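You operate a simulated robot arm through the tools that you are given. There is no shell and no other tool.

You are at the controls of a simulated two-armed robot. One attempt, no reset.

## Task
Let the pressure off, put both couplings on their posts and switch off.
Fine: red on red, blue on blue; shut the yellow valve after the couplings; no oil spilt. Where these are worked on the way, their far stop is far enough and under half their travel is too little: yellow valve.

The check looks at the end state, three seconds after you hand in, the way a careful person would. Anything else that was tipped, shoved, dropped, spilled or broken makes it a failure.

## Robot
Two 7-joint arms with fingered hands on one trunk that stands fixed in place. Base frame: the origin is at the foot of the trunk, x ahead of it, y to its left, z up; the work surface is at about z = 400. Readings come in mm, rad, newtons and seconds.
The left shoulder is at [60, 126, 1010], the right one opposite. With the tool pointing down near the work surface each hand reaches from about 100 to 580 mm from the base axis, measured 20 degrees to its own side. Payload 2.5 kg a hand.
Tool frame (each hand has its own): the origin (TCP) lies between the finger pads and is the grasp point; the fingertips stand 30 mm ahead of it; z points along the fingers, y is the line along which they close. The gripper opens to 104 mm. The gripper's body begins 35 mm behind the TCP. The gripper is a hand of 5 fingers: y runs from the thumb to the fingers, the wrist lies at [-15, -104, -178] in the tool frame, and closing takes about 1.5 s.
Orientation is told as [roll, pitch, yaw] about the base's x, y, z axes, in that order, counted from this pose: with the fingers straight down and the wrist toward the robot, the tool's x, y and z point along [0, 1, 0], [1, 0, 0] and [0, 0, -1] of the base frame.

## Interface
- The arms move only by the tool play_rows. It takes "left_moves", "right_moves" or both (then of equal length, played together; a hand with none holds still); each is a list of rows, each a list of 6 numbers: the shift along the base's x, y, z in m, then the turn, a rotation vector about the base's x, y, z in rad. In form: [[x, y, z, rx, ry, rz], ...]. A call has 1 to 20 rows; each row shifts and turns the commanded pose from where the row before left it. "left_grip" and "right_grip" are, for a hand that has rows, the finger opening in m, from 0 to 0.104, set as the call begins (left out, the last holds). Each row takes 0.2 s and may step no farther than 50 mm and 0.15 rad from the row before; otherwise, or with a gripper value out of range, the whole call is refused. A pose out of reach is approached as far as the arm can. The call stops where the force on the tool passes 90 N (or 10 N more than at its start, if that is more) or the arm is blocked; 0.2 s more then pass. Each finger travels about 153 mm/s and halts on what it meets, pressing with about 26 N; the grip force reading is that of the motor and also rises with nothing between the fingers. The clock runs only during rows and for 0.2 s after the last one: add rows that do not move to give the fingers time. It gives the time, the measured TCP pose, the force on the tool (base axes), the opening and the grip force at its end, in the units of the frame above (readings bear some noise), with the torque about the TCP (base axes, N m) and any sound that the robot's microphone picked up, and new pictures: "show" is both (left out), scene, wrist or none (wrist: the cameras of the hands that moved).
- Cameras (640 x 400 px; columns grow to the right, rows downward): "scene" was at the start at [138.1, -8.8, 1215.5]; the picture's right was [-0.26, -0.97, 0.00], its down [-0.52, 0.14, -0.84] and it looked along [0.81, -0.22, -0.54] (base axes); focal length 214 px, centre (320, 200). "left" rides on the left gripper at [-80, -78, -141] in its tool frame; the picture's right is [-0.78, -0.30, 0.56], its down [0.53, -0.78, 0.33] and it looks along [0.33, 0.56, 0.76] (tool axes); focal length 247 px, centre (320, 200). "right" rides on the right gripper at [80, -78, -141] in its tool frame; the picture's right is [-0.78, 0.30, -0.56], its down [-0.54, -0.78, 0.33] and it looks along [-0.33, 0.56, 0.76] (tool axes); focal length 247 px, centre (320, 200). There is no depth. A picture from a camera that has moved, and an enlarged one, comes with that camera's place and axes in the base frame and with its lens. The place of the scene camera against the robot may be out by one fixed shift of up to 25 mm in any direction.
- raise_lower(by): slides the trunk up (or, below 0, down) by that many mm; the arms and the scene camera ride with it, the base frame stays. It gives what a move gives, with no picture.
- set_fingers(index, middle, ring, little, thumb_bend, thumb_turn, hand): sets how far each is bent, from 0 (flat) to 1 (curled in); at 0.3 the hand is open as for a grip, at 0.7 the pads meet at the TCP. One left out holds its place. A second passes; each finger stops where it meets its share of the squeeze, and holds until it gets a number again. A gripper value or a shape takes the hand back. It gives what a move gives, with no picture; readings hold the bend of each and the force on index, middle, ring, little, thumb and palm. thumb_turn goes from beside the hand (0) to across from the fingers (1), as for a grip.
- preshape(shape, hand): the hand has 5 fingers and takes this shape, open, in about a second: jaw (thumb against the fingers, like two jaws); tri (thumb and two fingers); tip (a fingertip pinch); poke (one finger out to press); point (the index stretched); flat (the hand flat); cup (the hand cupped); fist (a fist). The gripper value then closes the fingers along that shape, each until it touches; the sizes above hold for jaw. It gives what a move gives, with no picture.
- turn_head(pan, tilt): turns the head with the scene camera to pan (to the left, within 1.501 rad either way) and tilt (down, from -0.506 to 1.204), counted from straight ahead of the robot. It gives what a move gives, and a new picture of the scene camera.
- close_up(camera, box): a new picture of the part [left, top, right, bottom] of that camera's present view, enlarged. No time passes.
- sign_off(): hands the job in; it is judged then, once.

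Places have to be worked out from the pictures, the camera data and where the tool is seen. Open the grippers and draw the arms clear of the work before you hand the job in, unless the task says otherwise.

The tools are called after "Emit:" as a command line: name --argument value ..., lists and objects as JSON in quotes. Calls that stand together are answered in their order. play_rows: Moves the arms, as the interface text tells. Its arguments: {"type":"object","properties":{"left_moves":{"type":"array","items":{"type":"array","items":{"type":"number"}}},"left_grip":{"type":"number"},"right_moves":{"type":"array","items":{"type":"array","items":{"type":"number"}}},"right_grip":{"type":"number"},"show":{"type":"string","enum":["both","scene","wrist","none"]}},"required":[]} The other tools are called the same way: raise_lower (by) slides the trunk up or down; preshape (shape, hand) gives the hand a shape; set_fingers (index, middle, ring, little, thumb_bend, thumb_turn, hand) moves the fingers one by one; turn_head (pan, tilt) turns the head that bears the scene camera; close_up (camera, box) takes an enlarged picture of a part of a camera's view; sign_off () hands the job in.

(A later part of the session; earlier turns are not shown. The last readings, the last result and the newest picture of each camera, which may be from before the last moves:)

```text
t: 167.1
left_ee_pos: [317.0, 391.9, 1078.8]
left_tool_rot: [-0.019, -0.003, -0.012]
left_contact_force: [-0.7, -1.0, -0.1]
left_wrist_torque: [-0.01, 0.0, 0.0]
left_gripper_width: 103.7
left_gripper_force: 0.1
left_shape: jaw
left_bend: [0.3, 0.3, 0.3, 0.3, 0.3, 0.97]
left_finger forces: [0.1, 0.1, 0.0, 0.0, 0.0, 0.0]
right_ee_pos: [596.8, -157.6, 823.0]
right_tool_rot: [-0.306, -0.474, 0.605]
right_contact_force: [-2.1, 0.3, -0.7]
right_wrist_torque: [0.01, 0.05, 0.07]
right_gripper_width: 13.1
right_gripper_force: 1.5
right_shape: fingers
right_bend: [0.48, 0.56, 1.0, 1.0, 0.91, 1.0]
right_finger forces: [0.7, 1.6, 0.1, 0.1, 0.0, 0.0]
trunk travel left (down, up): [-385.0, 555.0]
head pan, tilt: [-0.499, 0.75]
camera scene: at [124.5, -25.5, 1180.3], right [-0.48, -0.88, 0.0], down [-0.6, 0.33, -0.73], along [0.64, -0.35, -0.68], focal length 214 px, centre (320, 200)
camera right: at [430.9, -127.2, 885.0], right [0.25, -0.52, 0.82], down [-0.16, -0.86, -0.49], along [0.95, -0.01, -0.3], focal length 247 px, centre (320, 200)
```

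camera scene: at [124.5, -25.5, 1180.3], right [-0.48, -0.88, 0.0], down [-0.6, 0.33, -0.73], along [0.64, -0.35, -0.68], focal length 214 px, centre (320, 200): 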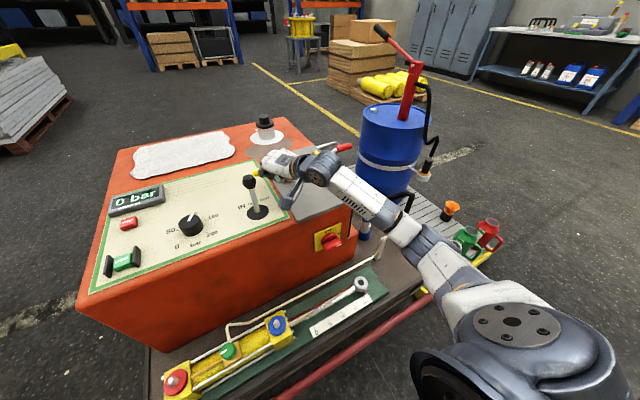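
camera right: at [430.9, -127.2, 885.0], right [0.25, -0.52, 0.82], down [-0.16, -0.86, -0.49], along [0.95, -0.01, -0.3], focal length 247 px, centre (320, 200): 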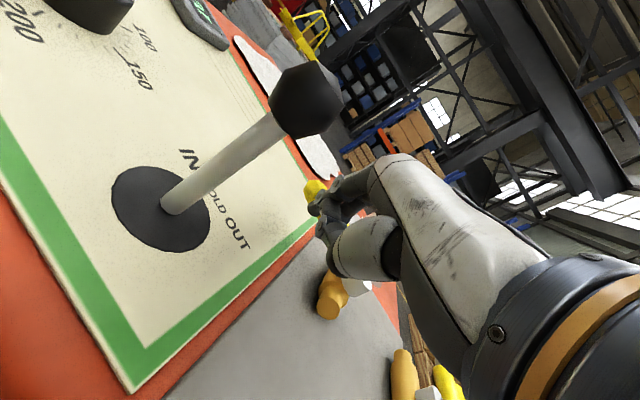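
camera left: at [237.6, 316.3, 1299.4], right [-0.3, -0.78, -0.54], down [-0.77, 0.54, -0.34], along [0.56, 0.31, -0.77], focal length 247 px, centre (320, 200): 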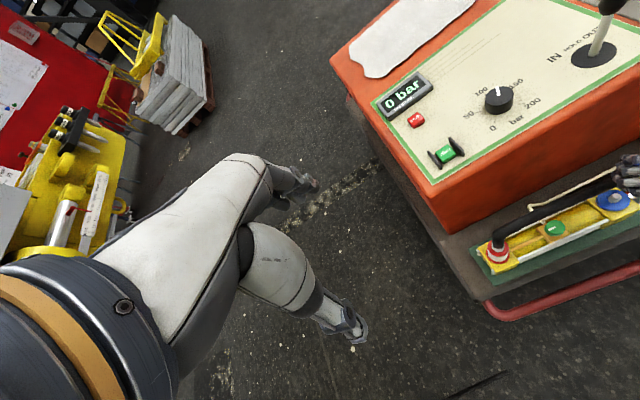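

Good progress; the middle finger now shares the push. I go on in +x until the stop shows in the force.

Emit:
play_rows --right_moves '[[0.008, 0.001, 0, 0, 0, 0], [0.008, 0.0, 0, 0, 0, 0]]' --show "wrist"

Emit:
close_up --camera "scene" --box '[220, 100, 380, 240]'

```text
t: 167.7
left_ee_pos: [314.0, 391.4, 1079.3]
left_tool_rot: [-0.02, -0.004, -0.011]
left_contact_force: [0.2, 0.2, -0.3]
left_wrist_torque: [-0.03, 0.03, -0.03]
left_gripper_width: 103.9
left_gripper_force: 0.1
left_shape: jaw
left_bend: [0.3, 0.3, 0.3, 0.3, 0.3, 0.97]
left_finger forces: [0.0, 0.0, 0.0, 0.0, 0.0, 0.0]
right_ee_pos: [608.4, -153.8, 824.7]
right_tool_rot: [-0.305, -0.473, 0.611]
right_contact_force: [-39.7, 2.9, 4.4]
right_wrist_torque: [0.11, 0.28, 0.8]
right_gripper_width: 9.8
right_gripper_force: 20.2
right_shape: fingers
right_bend: [0.52, 0.62, 1.0, 1.0, 0.91, 1.0]
right_finger forces: [27.6, 13.0, 0.0, 0.0, 0.0, 0.0]
trunk travel left (down, up): [-385.0, 555.0]
head pan, tilt: [-0.499, 0.75]
camera right: at [442.9, -124.6, 887.2], right [0.26, -0.52, 0.82], down [-0.16, -0.86, -0.49], along [0.95, 0.0, -0.3], focal length 247 px, centre (320, 200)
```

right: 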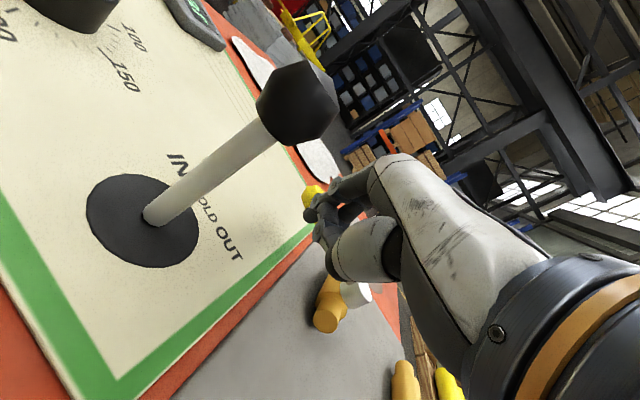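

```text
2.86 times, centred on (300, 170) of scene
camera zoom: at [121.2, -25.3, 1180.8], right [-0.48, -0.88, 0.0], down [-0.6, 0.33, -0.73], along [0.64, -0.35, -0.68], focal length 613 px, centre (377, 286)
```

zoom: 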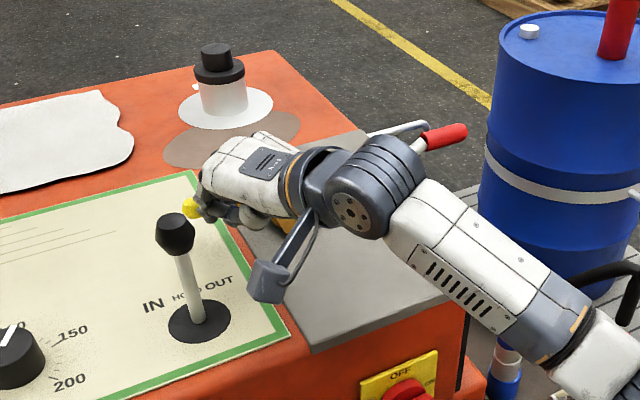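

Force 40 N: the handle is on its closed stop. I back off a little and lift straight up.

Emit:
play_rows --right_moves '[[-0.008, -0.002, 0, 0, 0, 0], [-0.01, -0.004, 0, 0, 0, 0], [-0.006, -0.006, 0, 0, 0, 0], [0, 0, 0, 0, 0, 0]]' --show "none"

Emit:
raise_lower --by 120

Emit:
close_up --camera "right" --box '[0, 0, 640, 400]'

Emit:
close_up --camera "scene" --box '[100, 110, 400, 290]'

```text
t: 168.7
left_ee_pos: [315.5, 392.3, 1078.2]
left_tool_rot: [-0.021, -0.002, -0.013]
left_contact_force: [0.5, 0.0, -1.0]
left_wrist_torque: [0.04, -0.01, 0.0]
left_gripper_width: 103.8
left_gripper_force: 0.2
left_shape: jaw
left_bend: [0.3, 0.3, 0.3, 0.3, 0.3, 0.97]
left_finger forces: [0.1, 0.0, 0.0, 0.0, 0.0, 0.1]
right_ee_pos: [588.0, -169.4, 823.3]
right_tool_rot: [-0.309, -0.473, 0.604]
right_contact_force: [0.8, 0.6, -0.4]
right_wrist_torque: [-0.03, 0.01, -0.03]
right_gripper_width: 13.8
right_gripper_force: 0.1
right_shape: fingers
right_bend: [0.47, 0.55, 1.0, 1.0, 0.92, 1.0]
right_finger forces: [0.0, 0.0, 0.0, 0.1, 0.1, 0.0]
trunk travel left (down, up): [-385.0, 555.0]
head pan, tilt: [-0.499, 0.75]
```

```text
t: 170.2
left_ee_pos: [318.0, 391.7, 1198.6]
left_tool_rot: [-0.019, -0.001, -0.012]
left_contact_force: [0.3, 0.2, 0.2]
left_wrist_torque: [0.04, 0.0, 0.01]
left_gripper_width: 103.7
left_gripper_force: 0.0
left_shape: jaw
left_bend: [0.3, 0.3, 0.3, 0.3, 0.3, 0.97]
left_finger forces: [0.0, 0.1, 0.0, 0.1, 0.1, 0.0]
right_ee_pos: [588.7, -169.5, 944.0]
right_tool_rot: [-0.305, -0.475, 0.606]
right_contact_force: [0.0, -0.2, 0.5]
right_wrist_torque: [0.04, 0.01, -0.01]
right_gripper_width: 14.1
right_gripper_force: 0.1
right_shape: fingers
right_bend: [0.47, 0.55, 1.0, 1.0, 0.92, 1.0]
right_finger forces: [0.0, 0.0, 0.0, 0.0, 0.1, 0.0]
trunk travel left (down, up): [-505.0, 435.0]
head pan, tilt: [-0.499, 0.75]
```

```text
1.00 times, centred on (320, 200) of right (not enlarged: the box is as wide or as high as the picture)
camera zoom: at [422.6, -138.2, 1005.6], right [0.26, -0.52, 0.82], down [-0.16, -0.86, -0.49], along [0.95, -0.01, -0.3], focal length 247 px, centre (320, 200)
```

zoom: 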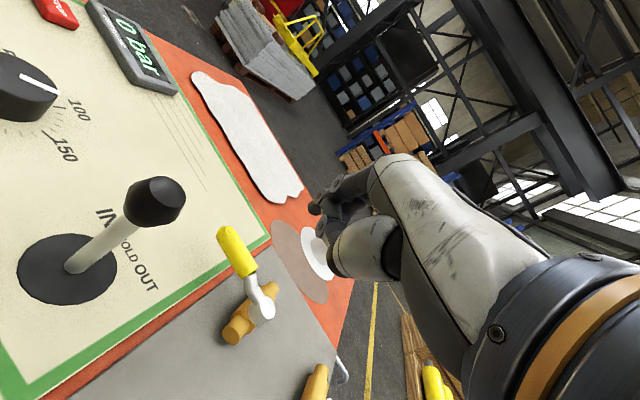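

```text
2.13 times, centred on (250, 200) of scene
camera zoom: at [124.7, -25.5, 1300.2], right [-0.48, -0.88, 0.0], down [-0.6, 0.33, -0.73], along [0.64, -0.35, -0.68], focal length 458 px, centre (469, 200)
```

zoom: 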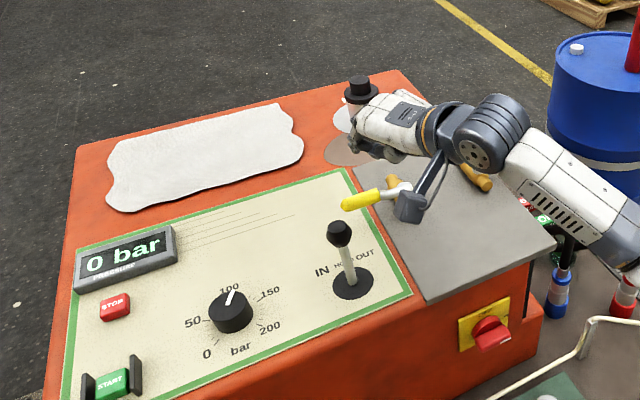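

The yellow valve is shut again (handle across the pipe) and the display reads 0 bar. Next the main switch: its bar is centred near (430,-258.5,638), horizontal, and must turn so its mark points up to OFF. I bring the right hand back around to the front by the earlier safe path.

Emit:
play_rows --right_moves '[[-0.008, -0.036, 0, -0.124, 0, 0], [-0.008, -0.036, 0, -0.124, 0, 0], [-0.008, -0.036, 0, -0.124, 0, 0], [-0.008, -0.036, 0, -0.124, 0, 0], [-0.008, -0.036, 0, -0.124, 0, 0], [-0.008, -0.036, 0, -0.124, 0, 0], [-0.015, -0.038, 0, 0, 0, -0.05], [-0.015, -0.038, 0, 0, 0, -0.05], [-0.02, -0.038, 0, 0, 0, -0.05], [0, 0, 0, 0, 0, 0]]' --show "both"

```text
t: 172.4
left_ee_pos: [316.9, 391.7, 1199.8]
left_tool_rot: [-0.02, -0.002, -0.012]
left_contact_force: [0.8, -0.3, -0.8]
left_wrist_torque: [-0.01, 0.0, 0.0]
left_gripper_width: 104.0
left_gripper_force: 0.1
left_shape: jaw
left_bend: [0.3, 0.3, 0.3, 0.3, 0.3, 0.97]
left_finger forces: [0.1, 0.1, 0.0, 0.0, 0.0, 0.0]
right_ee_pos: [490.7, -500.7, 944.7]
right_tool_rot: [-0.899, 0.008, 0.599]
right_contact_force: [0.1, -0.9, -0.1]
right_wrist_torque: [-0.02, 0.01, 0.02]
right_gripper_width: 14.2
right_gripper_force: 0.1
right_shape: fingers
right_bend: [0.47, 0.55, 1.0, 1.0, 0.92, 1.0]
right_finger forces: [0.0, 0.0, 0.0, 0.1, 0.1, 0.0]
trunk travel left (down, up): [-505.0, 435.0]
head pan, tilt: [-0.499, 0.75]
camera scene: at [124.6, -25.6, 1300.3], right [-0.48, -0.88, 0.0], down [-0.6, 0.33, -0.73], along [0.64, -0.35, -0.68], focal length 214 px, centre (320, 200)
camera right: at [337.3, -411.7, 969.2], right [0.28, 0.13, 0.95], down [-0.31, -0.93, 0.22], along [0.91, -0.35, -0.22], focal length 247 px, centre (320, 200)
```

scene: 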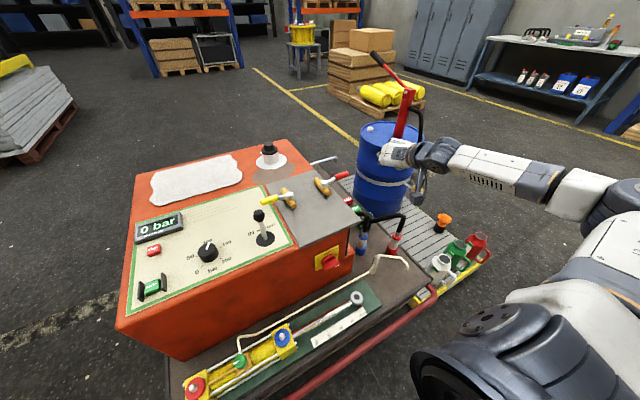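
right: 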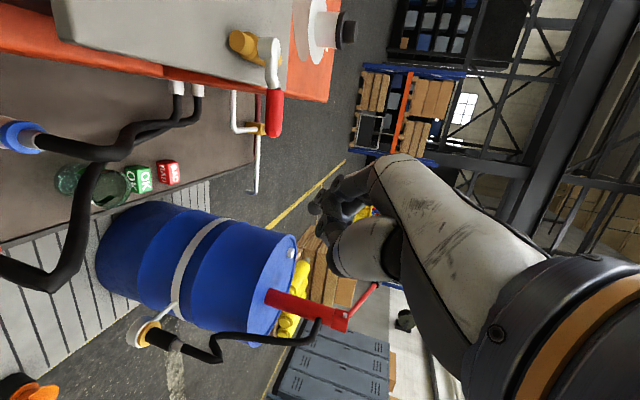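

All undisturbed. I come down and back to the bench front.

Emit:
play_rows --right_moves '[[-0.03, 0, -0.035, 0, 0, 0], [-0.03, 0, -0.035, 0, 0, 0], [-0.03, 0, -0.035, 0, 0, 0], [-0.03, 0, -0.035, 0, 0, 0], [-0.02, 0.03, -0.02, 0, 0, 0.1], [-0.02, 0.03, -0.02, 0, 0, 0.1], [-0.02, 0.03, -0.02, 0, 0, 0.1], [-0.015, 0.03, -0.02, 0, 0, 0.1], [0, 0.02, 0, 0, 0, 0.1], [0, 0.02, 0, 0, 0, 0.1], [0, 0, 0, 0, 0, 0]]' --show "both"

```text
t: 174.8
left_ee_pos: [317.3, 393.1, 1199.1]
left_tool_rot: [-0.02, 0.0, -0.012]
left_contact_force: [-0.1, 0.1, -0.9]
left_wrist_torque: [0.01, 0.04, -0.01]
left_gripper_width: 103.8
left_gripper_force: 0.1
left_shape: jaw
left_bend: [0.3, 0.3, 0.3, 0.3, 0.3, 0.97]
left_finger forces: [0.1, 0.0, 0.0, 0.0, 0.0, 0.0]
right_ee_pos: [294.5, -338.5, 722.2]
right_tool_rot: [-0.897, 0.007, 1.201]
right_contact_force: [0.5, 0.4, 0.2]
right_wrist_torque: [-0.02, 0.0, -0.01]
right_gripper_width: 14.1
right_gripper_force: 0.1
right_shape: fingers
right_bend: [0.47, 0.55, 1.0, 1.0, 0.92, 1.0]
right_finger forces: [0.1, 0.1, 0.0, 0.1, 0.0, 0.0]
trunk travel left (down, up): [-505.0, 435.0]
head pan, tilt: [-0.499, 0.75]
camera scene: at [124.7, -25.6, 1300.3], right [-0.48, -0.88, 0.0], down [-0.6, 0.33, -0.73], along [0.64, -0.35, -0.68], focal length 214 px, centre (320, 200)
camera right: at [117.4, -352.2, 748.3], right [0.15, 0.27, 0.95], down [0.27, -0.94, 0.22], along [0.95, 0.23, -0.22], focal length 247 px, centre (320, 200)
```

scene: 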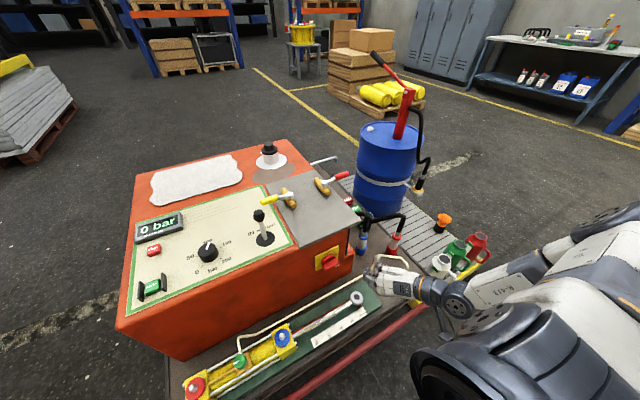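
right: 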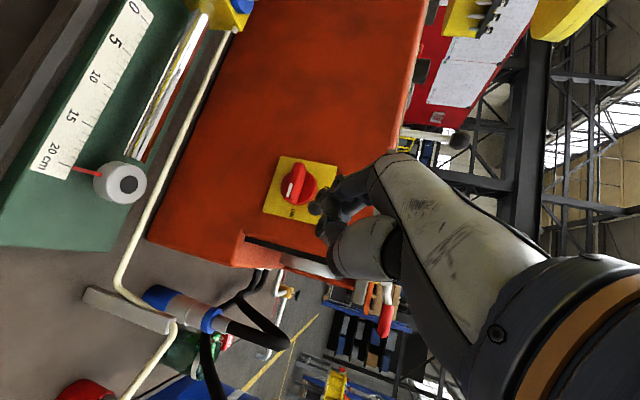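

I zoom on the switch from here for an exact position.

Emit:
close_up --camera "right" --box '[230, 140, 370, 235]'

Emit:
close_up --camera "scene" --box '[290, 230, 400, 300]'

```text
4.21 times, centred on (300, 188) of right
camera zoom: at [117.4, -352.2, 748.3], right [0.15, 0.27, 0.95], down [0.27, -0.94, 0.22], along [0.95, 0.23, -0.22], focal length 1040 px, centre (404, 253)
```

zoom: 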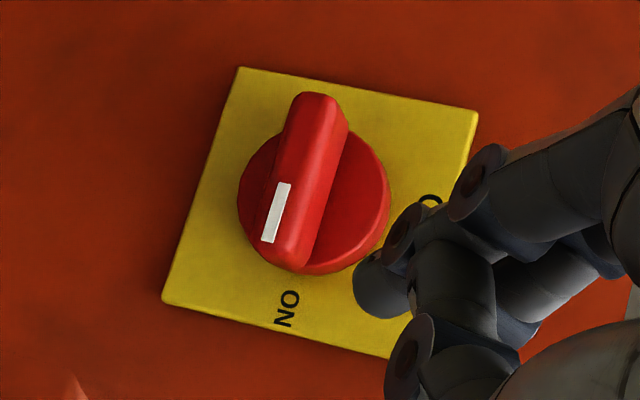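

```text
5.71 times, centred on (345, 265) of scene
camera zoom: at [124.7, -25.6, 1300.3], right [-0.48, -0.88, 0.0], down [-0.6, 0.33, -0.73], along [0.64, -0.35, -0.68], focal length 1226 px, centre (177, -171)
```

zoom: 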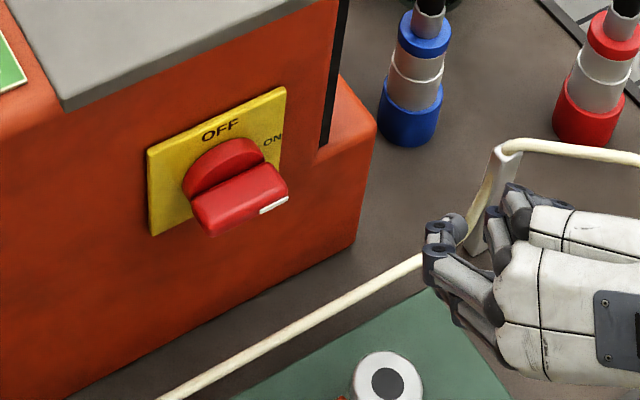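

The bar is centred at about (430,-260,637), 60 mm long. I shape a two-finger peg with the thumb aside, and move it just above the bar's left half.

Emit:
set_fingers --hand "right" --index 0.7 --middle 0.7 --ring 1.0 --little 1.0 --thumb_bend 0.0 --thumb_turn 0.0

Emit:
play_rows --right_moves '[[0.014, 0.02, -0.006, 0, 0, 0.1], [0.014, 0.02, -0.006, 0, 0, 0.1], [0.014, 0.02, -0.006, -0.021, -0.123, 0], [0.014, 0.02, -0.006, -0.021, -0.123, 0], [0.014, 0.02, -0.006, 0, 0, 0], [0, 0, 0, 0, 0, 0]]' --show "both"

```text
t: 175.8
left_ee_pos: [315.8, 392.2, 1198.1]
left_tool_rot: [-0.02, -0.001, -0.011]
left_contact_force: [-0.9, 0.1, 0.1]
left_wrist_torque: [0.01, 0.01, -0.01]
left_gripper_width: 103.8
left_gripper_force: 0.0
left_shape: jaw
left_bend: [0.3, 0.3, 0.3, 0.3, 0.3, 0.97]
left_finger forces: [0.0, 0.0, 0.0, 0.0, 0.1, 0.0]
right_ee_pos: [294.8, -337.6, 723.7]
right_tool_rot: [-0.899, 0.006, 1.198]
right_contact_force: [-0.9, -0.6, -0.3]
right_wrist_torque: [0.01, 0.0, -0.01]
right_gripper_width: 132.8
right_gripper_force: 0.1
right_shape: fingers
right_bend: [0.7, 0.7, 1.0, 1.0, 0.0, 0.0]
right_finger forces: [0.1, 0.0, 0.1, 0.0, 0.0, 0.0]
trunk travel left (down, up): [-505.0, 435.0]
head pan, tilt: [-0.499, 0.75]
```

```text
t: 177.2
left_ee_pos: [316.5, 392.5, 1198.3]
left_tool_rot: [-0.02, -0.002, -0.012]
left_contact_force: [0.0, -0.6, 0.3]
left_wrist_torque: [-0.04, 0.03, 0.0]
left_gripper_width: 103.9
left_gripper_force: 0.0
left_shape: jaw
left_bend: [0.3, 0.3, 0.3, 0.3, 0.3, 0.97]
left_finger forces: [0.0, 0.0, 0.1, 0.1, 0.1, 0.1]
right_ee_pos: [364.3, -238.6, 695.1]
right_tool_rot: [-1.149, 0.008, 1.398]
right_contact_force: [0.0, -0.1, 0.5]
right_wrist_torque: [0.01, 0.01, 0.0]
right_gripper_width: 132.7
right_gripper_force: 0.0
right_shape: fingers
right_bend: [0.7, 0.7, 1.0, 1.0, 0.0, 0.0]
right_finger forces: [0.0, 0.0, 0.0, 0.0, 0.1, 0.0]
trunk travel left (down, up): [-505.0, 435.0]
head pan, tilt: [-0.499, 0.75]
camera scene: at [124.7, -25.5, 1300.3], right [-0.48, -0.88, 0.0], down [-0.6, 0.33, -0.73], along [0.64, -0.35, -0.68], focal length 214 px, centre (320, 200)
camera right: at [192.9, -286.6, 678.8], right [-0.13, 0.33, 0.93], down [0.38, -0.85, 0.36], along [0.91, 0.4, -0.01], focal length 247 px, centre (320, 200)
```

scene: 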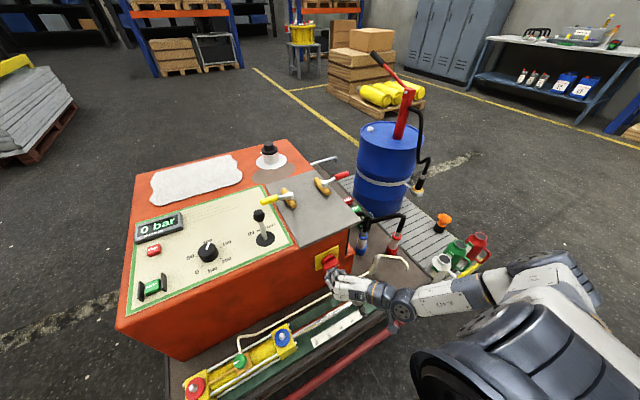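
right: 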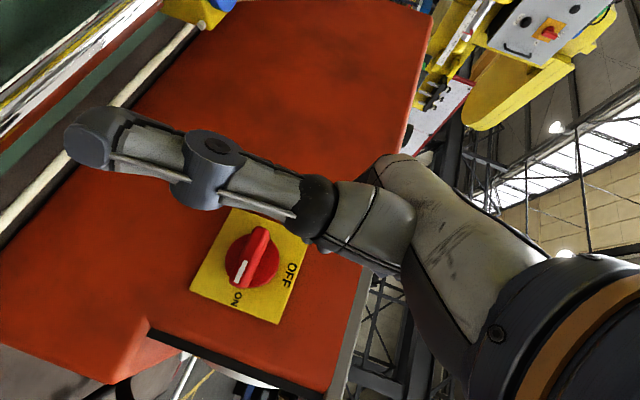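

I check where the fingertips are relative to the bar in the scene view.

Emit:
close_up --camera "scene" --box '[295, 235, 405, 305]'

Emit:
close_up --camera "right" --box '[180, 140, 440, 340]'

```text
5.71 times, centred on (350, 270) of scene
camera zoom: at [124.7, -25.5, 1300.3], right [-0.48, -0.88, 0.0], down [-0.6, 0.33, -0.73], along [0.64, -0.35, -0.68], focal length 1226 px, centre (149, -200)
```

zoom: 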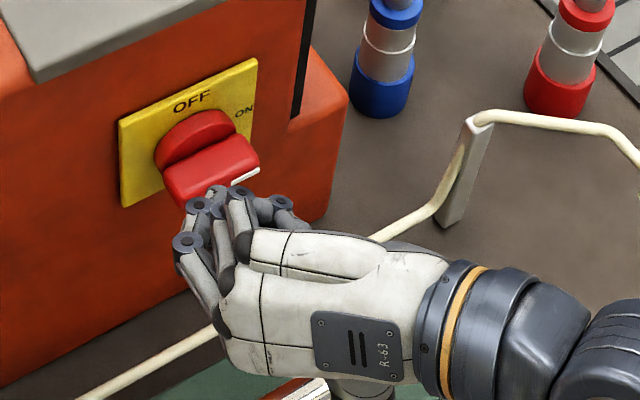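

```text
2.00 times, centred on (310, 240) of right
camera zoom: at [192.9, -286.6, 678.8], right [-0.13, 0.33, 0.93], down [0.38, -0.85, 0.36], along [0.91, 0.4, -0.01], focal length 494 px, centre (340, 120)
```

zoom: 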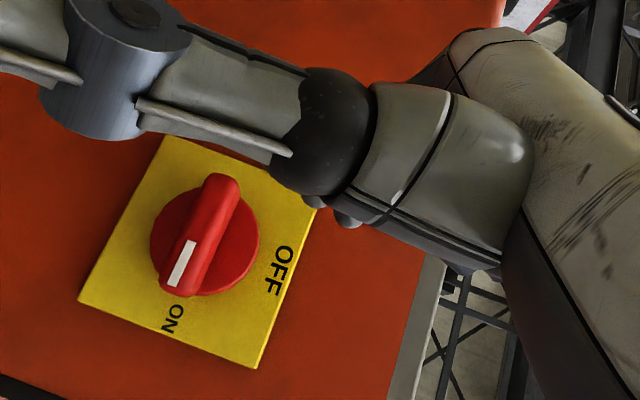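

The bar is free ahead of the fingertips. I move forward above the bar's left half, with some margin in height.

Emit:
play_rows --right_moves '[[0.019, 0, -0.005, 0, 0, 0], [0.019, 0, -0.005, 0, 0, 0], [0.018, 0, -0.005, 0, 0, 0], [0, 0, 0, 0, 0, 0]]' --show "wrist"

Emit:
close_up --camera "scene" --box '[295, 235, 405, 305]'

Emit:
close_up --camera "right" --box '[180, 140, 440, 340]'

```text
t: 178.2
left_ee_pos: [317.2, 390.5, 1198.8]
left_tool_rot: [-0.021, -0.001, -0.014]
left_contact_force: [0.6, -0.2, -0.2]
left_wrist_torque: [0.01, 0.0, 0.01]
left_gripper_width: 104.1
left_gripper_force: 0.1
left_shape: jaw
left_bend: [0.3, 0.3, 0.3, 0.3, 0.3, 0.97]
left_finger forces: [0.0, 0.0, 0.0, 0.0, 0.1, 0.1]
right_ee_pos: [421.5, -239.9, 678.7]
right_tool_rot: [-1.146, 0.005, 1.397]
right_contact_force: [0.2, 0.7, 0.5]
right_wrist_torque: [0.01, -0.04, 0.04]
right_gripper_width: 132.9
right_gripper_force: 0.1
right_shape: fingers
right_bend: [0.7, 0.7, 1.0, 1.0, 0.0, 0.0]
right_finger forces: [0.0, 0.0, 0.0, 0.0, 0.0, 0.0]
trunk travel left (down, up): [-505.0, 435.0]
head pan, tilt: [-0.499, 0.75]
camera right: at [249.1, -287.0, 663.5], right [-0.13, 0.33, 0.93], down [0.38, -0.85, 0.36], along [0.91, 0.4, -0.01], focal length 247 px, centre (320, 200)
```

right: 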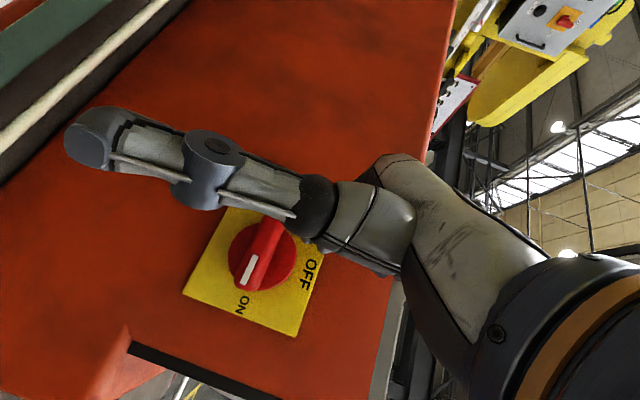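

```text
5.71 times, centred on (350, 270) of scene
camera zoom: at [124.7, -25.6, 1300.3], right [-0.48, -0.88, 0.0], down [-0.6, 0.33, -0.73], along [0.64, -0.35, -0.68], focal length 1226 px, centre (149, -200)
```

zoom: 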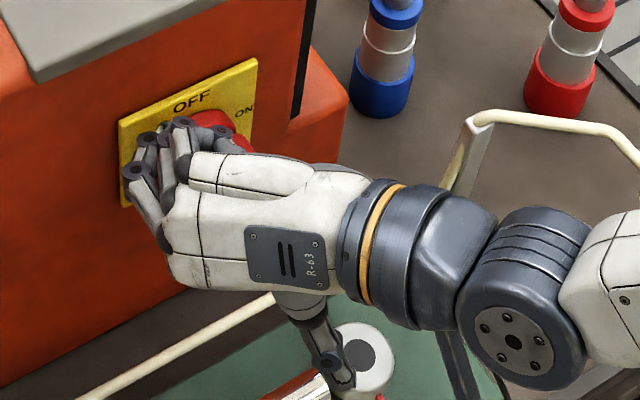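

```text
2.00 times, centred on (310, 240) of right
camera zoom: at [249.1, -287.0, 663.5], right [-0.13, 0.33, 0.93], down [0.38, -0.85, 0.36], along [0.91, 0.4, -0.01], focal length 494 px, centre (340, 120)
```

zoom: 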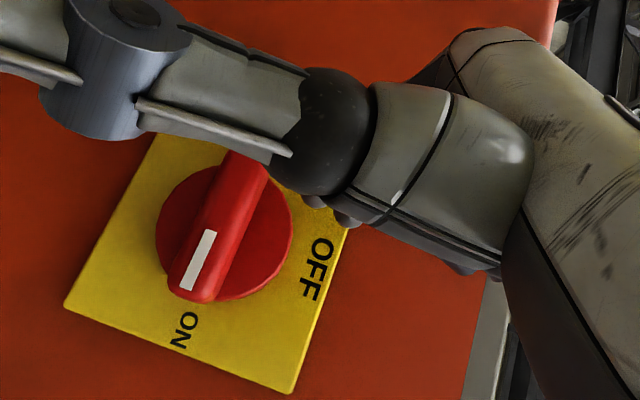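

The index tip is just above the bar's left end. I push down in small steps along the arc and check.

Emit:
play_rows --right_moves '[[0, 0, -0.006, 0, 0, 0], [0, 0.001, -0.006, 0, 0, 0], [0, 0.002, -0.006, 0, 0, 0], [0, 0.002, -0.006, 0, 0, 0]]' --show "wrist"

Emit:
close_up --camera "right" --box '[180, 140, 440, 340]'

```text
t: 179.2
left_ee_pos: [316.3, 393.1, 1199.1]
left_tool_rot: [-0.02, -0.002, -0.013]
left_contact_force: [-0.3, 0.4, -0.5]
left_wrist_torque: [-0.04, -0.01, 0.02]
left_gripper_width: 104.1
left_gripper_force: 0.1
left_shape: jaw
left_bend: [0.3, 0.3, 0.3, 0.3, 0.3, 0.97]
left_finger forces: [0.1, 0.0, 0.1, 0.0, 0.0, 0.1]
right_ee_pos: [422.3, -234.5, 655.2]
right_tool_rot: [-1.148, 0.005, 1.398]
right_contact_force: [0.6, -0.4, 1.5]
right_wrist_torque: [0.02, -0.05, -0.02]
right_gripper_width: 132.4
right_gripper_force: 1.1
right_shape: fingers
right_bend: [0.7, 0.7, 1.0, 1.0, 0.0, 0.0]
right_finger forces: [1.9, 0.1, 0.0, 0.0, 0.0, 0.0]
trunk travel left (down, up): [-505.0, 435.0]
head pan, tilt: [-0.499, 0.75]
camera right: at [249.1, -281.7, 639.5], right [-0.13, 0.33, 0.93], down [0.38, -0.85, 0.36], along [0.91, 0.4, -0.01], focal length 247 px, centre (320, 200)
```

right: 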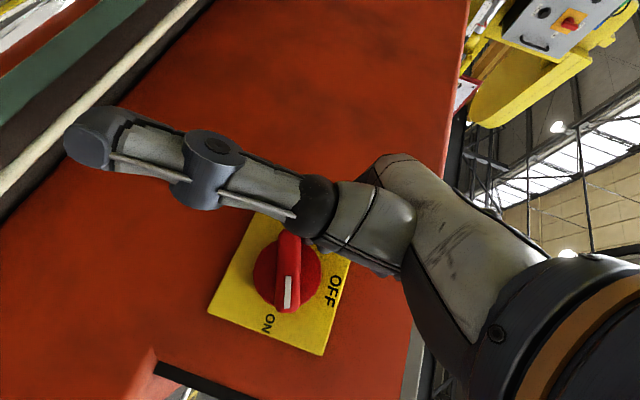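

```text
2.00 times, centred on (310, 240) of right
camera zoom: at [249.1, -281.7, 639.5], right [-0.13, 0.33, 0.93], down [0.38, -0.85, 0.36], along [0.91, 0.4, -0.01], focal length 494 px, centre (340, 120)
```

zoom: 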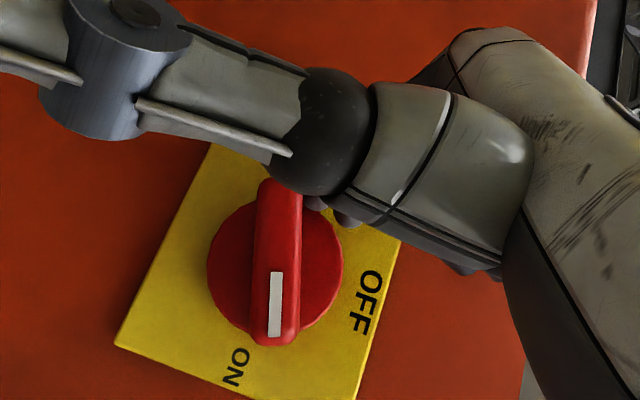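

The bar is turning the right way (mark rising). I continue along the arc.

Emit:
play_rows --right_moves '[[0, 0.001, -0.006, 0, 0, 0], [0, 0, -0.006, 0, 0, 0], [0, -0.002, -0.006, 0, 0, 0]]' --show "none"

Emit:
close_up --camera "right" --box '[180, 140, 440, 340]'

```text
t: 180.0
left_ee_pos: [316.6, 392.9, 1197.5]
left_tool_rot: [-0.019, -0.002, -0.012]
left_contact_force: [0.8, -0.2, -0.7]
left_wrist_torque: [-0.02, -0.01, 0.01]
left_gripper_width: 103.9
left_gripper_force: 0.0
left_shape: jaw
left_bend: [0.3, 0.3, 0.3, 0.3, 0.3, 0.97]
left_finger forces: [0.0, 0.0, 0.0, 0.0, 0.0, 0.0]
right_ee_pos: [419.7, -234.8, 636.0]
right_tool_rot: [-1.146, 0.006, 1.399]
right_contact_force: [-0.4, 2.7, -0.1]
right_wrist_torque: [0.0, -0.02, 0.11]
right_gripper_width: 132.7
right_gripper_force: 1.9
right_shape: fingers
right_bend: [0.7, 0.68, 1.0, 1.0, 0.0, 0.0]
right_finger forces: [0.1, 3.0, 0.0, 0.1, 0.0, 0.0]
trunk travel left (down, up): [-505.0, 435.0]
head pan, tilt: [-0.499, 0.75]
```

```text
2.00 times, centred on (310, 240) of right
camera zoom: at [247.7, -283.1, 621.4], right [-0.13, 0.33, 0.93], down [0.38, -0.85, 0.36], along [0.91, 0.41, -0.01], focal length 494 px, centre (340, 120)
```

zoom: 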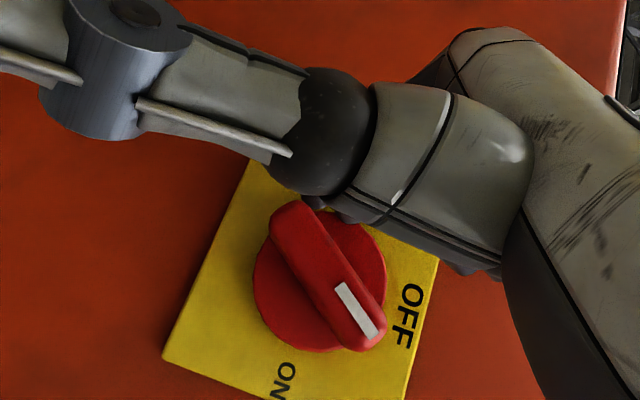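

The mark is now about 50° up. I push to the right with the fingers against the bar's lower half to complete the turn.

Emit:
play_rows --right_moves '[[0, -0.005, -0.003, 0, 0, 0], [0, -0.005, -0.002, 0, 0, 0], [0, -0.005, 0, 0, 0, 0]]' --show "none"

Emit:
close_up --camera "right" --box '[180, 140, 440, 340]'

```text
t: 180.8
left_ee_pos: [316.1, 392.2, 1197.4]
left_tool_rot: [-0.021, -0.001, -0.011]
left_contact_force: [-0.3, -0.3, 0.5]
left_wrist_torque: [-0.01, 0.03, -0.04]
left_gripper_width: 103.9
left_gripper_force: 0.0
left_shape: jaw
left_bend: [0.3, 0.3, 0.3, 0.3, 0.3, 0.97]
left_finger forces: [0.0, 0.0, 0.0, 0.2, 0.0, 0.0]
right_ee_pos: [418.9, -247.0, 628.4]
right_tool_rot: [-1.14, 0.006, 1.403]
right_contact_force: [-12.7, 15.7, -7.4]
right_wrist_torque: [-0.04, 0.24, 0.61]
right_gripper_width: 133.6
right_gripper_force: 9.2
right_shape: fingers
right_bend: [0.69, 0.61, 1.0, 1.0, 0.0, 0.0]
right_finger forces: [1.4, 18.0, 0.0, 0.1, 0.0, 0.1]
trunk travel left (down, up): [-505.0, 435.0]
head pan, tilt: [-0.499, 0.75]
```

```text
2.00 times, centred on (310, 240) of right
camera zoom: at [246.2, -296.0, 614.7], right [-0.13, 0.33, 0.94], down [0.39, -0.85, 0.35], along [0.91, 0.41, -0.02], focal length 494 px, centre (340, 120)
```

zoom: 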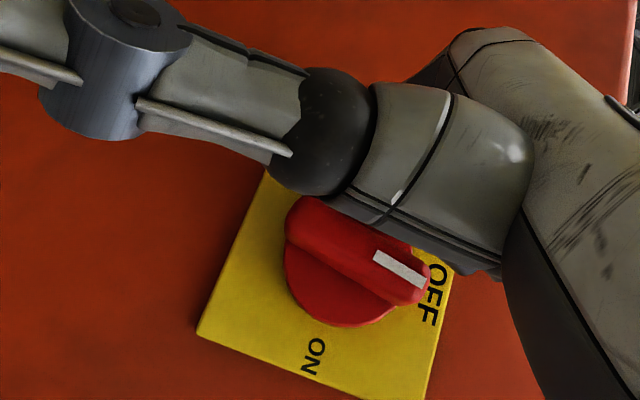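

The bar is within about 6° of vertical, but the middle finger presses near its centre. I back off, go lower and push the bottom end to the right.

Emit:
play_rows --right_moves '[[0, 0.006, 0, 0, 0, 0], [0, 0.004, -0.006, 0, 0, 0], [0, 0, -0.008, 0, 0, 0], [0, 0, -0.006, 0, 0, 0], [0, -0.006, 0, 0, 0, 0], [0, 0, 0, 0, 0, 0]]' --show "none"

Emit:
close_up --camera "right" --box '[180, 140, 440, 340]'

```text
t: 182.2
left_ee_pos: [316.0, 391.5, 1199.5]
left_tool_rot: [-0.019, -0.001, -0.011]
left_contact_force: [-0.3, -0.4, -0.6]
left_wrist_torque: [0.01, 0.0, 0.0]
left_gripper_width: 104.0
left_gripper_force: 0.0
left_shape: jaw
left_bend: [0.3, 0.3, 0.3, 0.3, 0.3, 0.97]
left_finger forces: [0.1, 0.0, 0.0, 0.0, 0.0, 0.1]
right_ee_pos: [421.2, -246.7, 611.4]
right_tool_rot: [-1.151, 0.008, 1.396]
right_contact_force: [-0.3, 3.5, -1.1]
right_wrist_torque: [-0.02, 0.03, 0.1]
right_gripper_width: 132.6
right_gripper_force: 1.8
right_shape: fingers
right_bend: [0.7, 0.67, 1.0, 1.0, 0.0, 0.0]
right_finger forces: [0.0, 2.6, 0.0, 0.0, 0.0, 0.0]
trunk travel left (down, up): [-505.0, 435.0]
head pan, tilt: [-0.499, 0.75]
```

```text
2.00 times, centred on (310, 240) of right
camera zoom: at [249.5, -294.6, 596.0], right [-0.13, 0.33, 0.93], down [0.38, -0.85, 0.36], along [0.91, 0.4, -0.01], focal length 494 px, centre (340, 120)
```

zoom: 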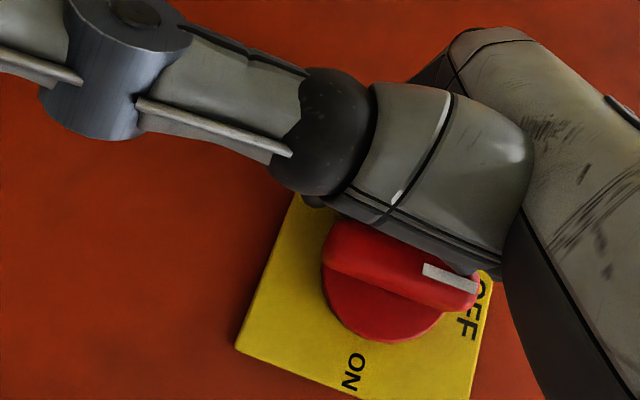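

Almost exactly vertical now. I push a little more at the bottom to reach the stop.

Emit:
play_rows --right_moves '[[0, -0.004, 0, 0, 0, 0], [0, -0.004, 0, 0, 0, 0]]' --show "none"

Emit:
close_up --camera "right" --box '[180, 140, 440, 340]'

Emit:
close_up --camera "scene" --box '[100, 180, 400, 330]'

```text
t: 182.8
left_ee_pos: [315.8, 392.7, 1198.6]
left_tool_rot: [-0.02, -0.002, -0.012]
left_contact_force: [0.4, -0.2, -0.3]
left_wrist_torque: [-0.01, 0.04, -0.02]
left_gripper_width: 104.0
left_gripper_force: 0.0
left_shape: jaw
left_bend: [0.3, 0.3, 0.3, 0.3, 0.3, 0.97]
left_finger forces: [0.0, 0.0, 0.0, 0.0, 0.1, 0.0]
right_ee_pos: [419.6, -251.3, 611.9]
right_tool_rot: [-1.146, 0.007, 1.399]
right_contact_force: [-2.6, 7.3, -3.1]
right_wrist_torque: [-0.01, 0.07, 0.25]
right_gripper_width: 132.9
right_gripper_force: 3.4
right_shape: fingers
right_bend: [0.7, 0.64, 1.0, 1.0, 0.0, 0.0]
right_finger forces: [0.1, 7.2, 0.1, 0.0, 0.1, 0.1]
trunk travel left (down, up): [-505.0, 435.0]
head pan, tilt: [-0.499, 0.75]
```

```text
2.00 times, centred on (310, 240) of right
camera zoom: at [248.2, -300.8, 596.4], right [-0.13, 0.33, 0.94], down [0.38, -0.85, 0.35], along [0.91, 0.41, -0.01], focal length 494 px, centre (340, 120)
```

zoom: 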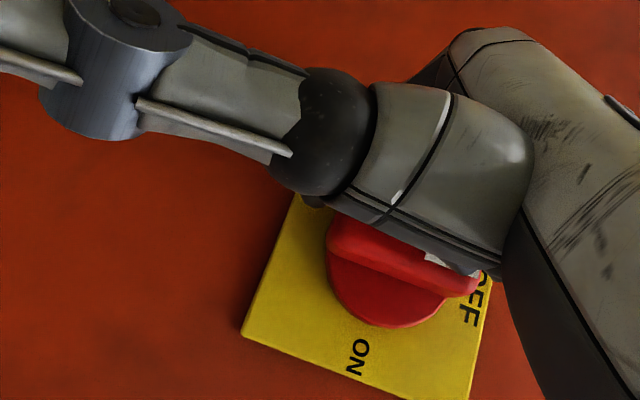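

```text
2.13 times, centred on (250, 255) of scene
camera zoom: at [124.7, -25.2, 1300.2], right [-0.48, -0.88, 0.0], down [-0.6, 0.33, -0.73], along [0.64, -0.35, -0.68], focal length 458 px, centre (469, 83)
```

zoom: 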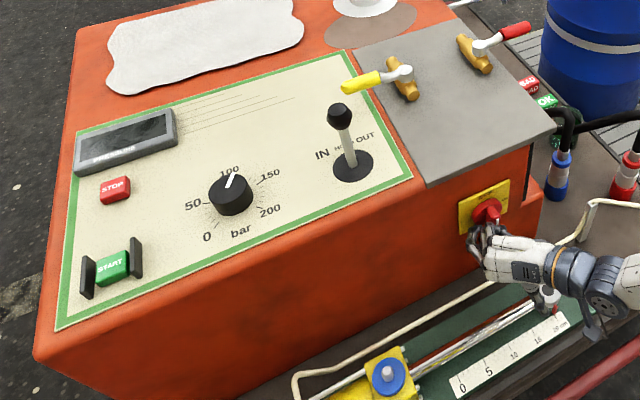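

The display has gone dark: the machine is off, and the bar is at its OFF stop. I release sideways and withdraw straight back.

Emit:
play_rows --right_moves '[[0, 0.008, 0, 0, 0, 0], [0, 0.006, -0.003, 0, 0, 0], [-0.02, 0, 0, 0, 0, 0], [-0.03, 0, 0.0, 0, 0, 0], [-0.03, -0.01, 0.01, 0, 0, 0], [-0.03, -0.01, 0.02, 0, 0, 0], [0, 0, 0, 0, 0, 0]]' --show "both"

Emit:
close_up --camera "right" --box '[180, 140, 440, 340]'

```text
t: 184.4
left_ee_pos: [316.4, 391.6, 1198.9]
left_tool_rot: [-0.018, -0.002, -0.012]
left_contact_force: [-0.3, -0.5, 0.3]
left_wrist_torque: [-0.03, 0.01, 0.01]
left_gripper_width: 103.9
left_gripper_force: 0.0
left_shape: jaw
left_bend: [0.3, 0.3, 0.3, 0.3, 0.3, 0.97]
left_finger forces: [0.1, 0.0, 0.1, 0.1, 0.0, 0.0]
right_ee_pos: [312.6, -258.8, 638.9]
right_tool_rot: [-1.148, 0.006, 1.398]
right_contact_force: [-0.1, -0.3, 0.1]
right_wrist_torque: [0.0, 0.01, -0.01]
right_gripper_width: 133.0
right_gripper_force: 0.0
right_shape: fingers
right_bend: [0.7, 0.7, 1.0, 1.0, 0.0, 0.0]
right_finger forces: [0.1, 0.0, 0.0, 0.0, 0.1, 0.1]
trunk travel left (down, up): [-505.0, 435.0]
head pan, tilt: [-0.499, 0.75]
camera scene: at [124.6, -25.6, 1300.3], right [-0.48, -0.88, 0.0], down [-0.6, 0.33, -0.73], along [0.64, -0.35, -0.68], focal length 214 px, centre (320, 200)
camera right: at [140.0, -307.5, 623.8], right [-0.13, 0.33, 0.93], down [0.38, -0.85, 0.36], along [0.91, 0.4, -0.01], focal length 247 px, centre (320, 200)
```

scene: 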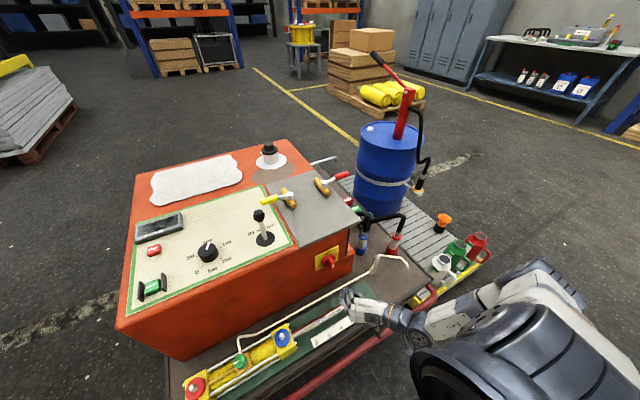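
right: 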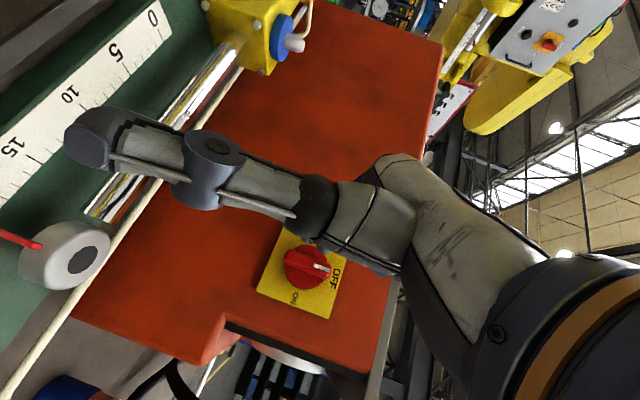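

```text
2.00 times, centred on (310, 240) of right
camera zoom: at [140.0, -307.5, 623.8], right [-0.13, 0.33, 0.93], down [0.38, -0.85, 0.36], along [0.91, 0.4, -0.01], focal length 494 px, centre (340, 120)
```

zoom: 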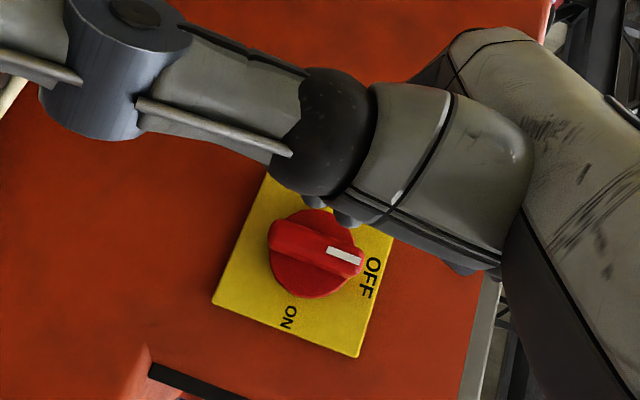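

The switch points to OFF. I draw the right hand back to the side and open it.

Emit:
play_rows --right_moves '[[-0.01, -0.02, 0.025, 0, 0, 0], [-0.01, -0.02, 0.025, 0, 0, 0], [0, -0.02, 0.025, 0, 0, 0], [0, -0.02, 0.02, 0, 0, -0.1], [0, -0.02, 0.02, 0, 0, -0.1], [0, -0.02, 0.02, 0, 0, -0.1], [0, 0, 0, 0, 0, 0]]' --show "none"

Emit:
preshape --hand "right" --shape "jaw"

Emit:
close_up --camera "scene" --box '[120, 130, 380, 290]'

Emit:
close_up --camera "scene" --box '[300, 180, 500, 310]'

Emit:
close_up --camera "scene" --box '[170, 270, 400, 400]'

```text
t: 186.0
left_ee_pos: [316.0, 392.8, 1198.7]
left_tool_rot: [-0.017, -0.002, -0.011]
left_contact_force: [0.0, -0.5, -0.1]
left_wrist_torque: [0.0, -0.02, 0.01]
left_gripper_width: 103.9
left_gripper_force: 0.1
left_shape: jaw
left_bend: [0.3, 0.3, 0.3, 0.3, 0.3, 0.97]
left_finger forces: [0.0, 0.0, 0.0, 0.1, 0.0, 0.0]
right_ee_pos: [292.2, -380.6, 774.9]
right_tool_rot: [-1.15, 0.007, 1.096]
right_contact_force: [0.1, -0.6, -0.8]
right_wrist_torque: [0.03, -0.02, 0.04]
right_gripper_width: 132.9
right_gripper_force: 0.0
right_shape: fingers
right_bend: [0.7, 0.7, 1.0, 1.0, 0.0, 0.0]
right_finger forces: [0.1, 0.1, 0.1, 0.2, 0.0, 0.1]
trunk travel left (down, up): [-505.0, 435.0]
head pan, tilt: [-0.499, 0.75]
```

```text
t: 186.9
left_ee_pos: [317.6, 392.3, 1198.3]
left_tool_rot: [-0.019, -0.001, -0.013]
left_contact_force: [-0.1, -0.1, -0.5]
left_wrist_torque: [0.0, 0.02, 0.02]
left_gripper_width: 104.1
left_gripper_force: 0.0
left_shape: jaw
left_bend: [0.3, 0.3, 0.3, 0.3, 0.3, 0.97]
left_finger forces: [0.1, 0.0, 0.0, 0.1, 0.0, 0.0]
right_ee_pos: [290.8, -380.2, 775.1]
right_tool_rot: [-1.148, 0.008, 1.098]
right_contact_force: [-0.6, 0.3, -0.4]
right_wrist_torque: [0.03, 0.02, 0.01]
right_gripper_width: 103.7
right_gripper_force: 0.1
right_shape: jaw
right_bend: [0.3, 0.3, 0.3, 0.3, 0.3, 0.97]
right_finger forces: [0.0, 0.1, 0.0, 0.1, 0.1, 0.0]
trunk travel left (down, up): [-505.0, 435.0]
head pan, tilt: [-0.499, 0.75]
```

```text
2.46 times, centred on (250, 210) of scene
camera zoom: at [124.7, -25.6, 1300.3], right [-0.48, -0.88, 0.0], down [-0.6, 0.33, -0.73], along [0.64, -0.35, -0.68], focal length 528 px, centre (492, 175)
```

zoom: 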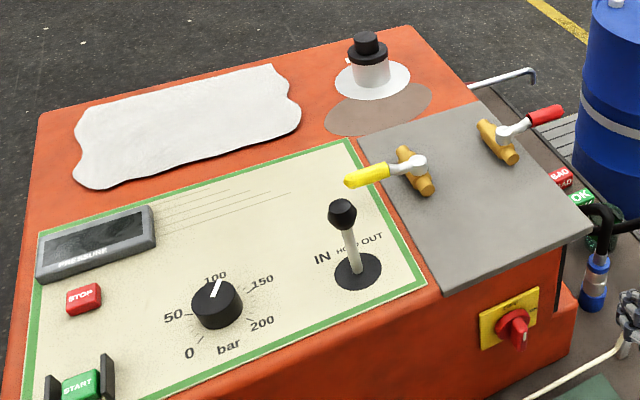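

```text
3.08 times, centred on (400, 245) of scene
camera zoom: at [124.7, -25.6, 1300.3], right [-0.48, -0.88, 0.0], down [-0.6, 0.33, -0.73], along [0.64, -0.35, -0.68], focal length 660 px, centre (74, 62)
```

zoom: 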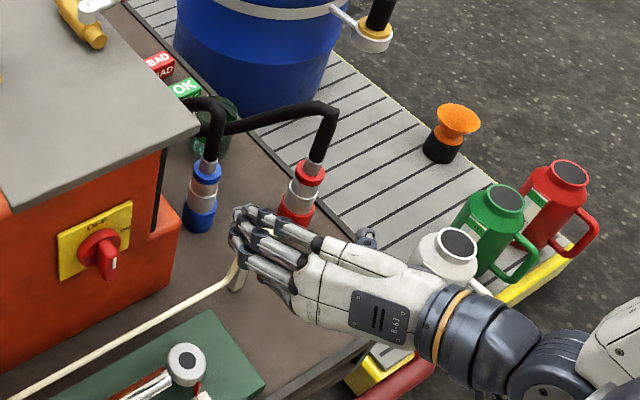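

```text
2.78 times, centred on (285, 335) of scene
camera zoom: at [124.7, -25.6, 1300.3], right [-0.48, -0.88, 0.0], down [-0.6, 0.33, -0.73], along [0.64, -0.35, -0.68], focal length 597 px, centre (417, -176)
```

zoom: 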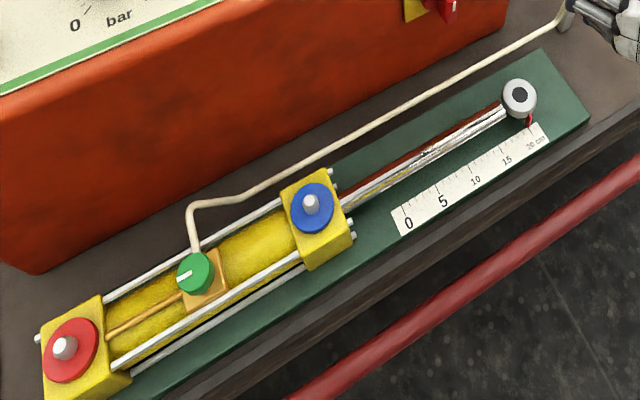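

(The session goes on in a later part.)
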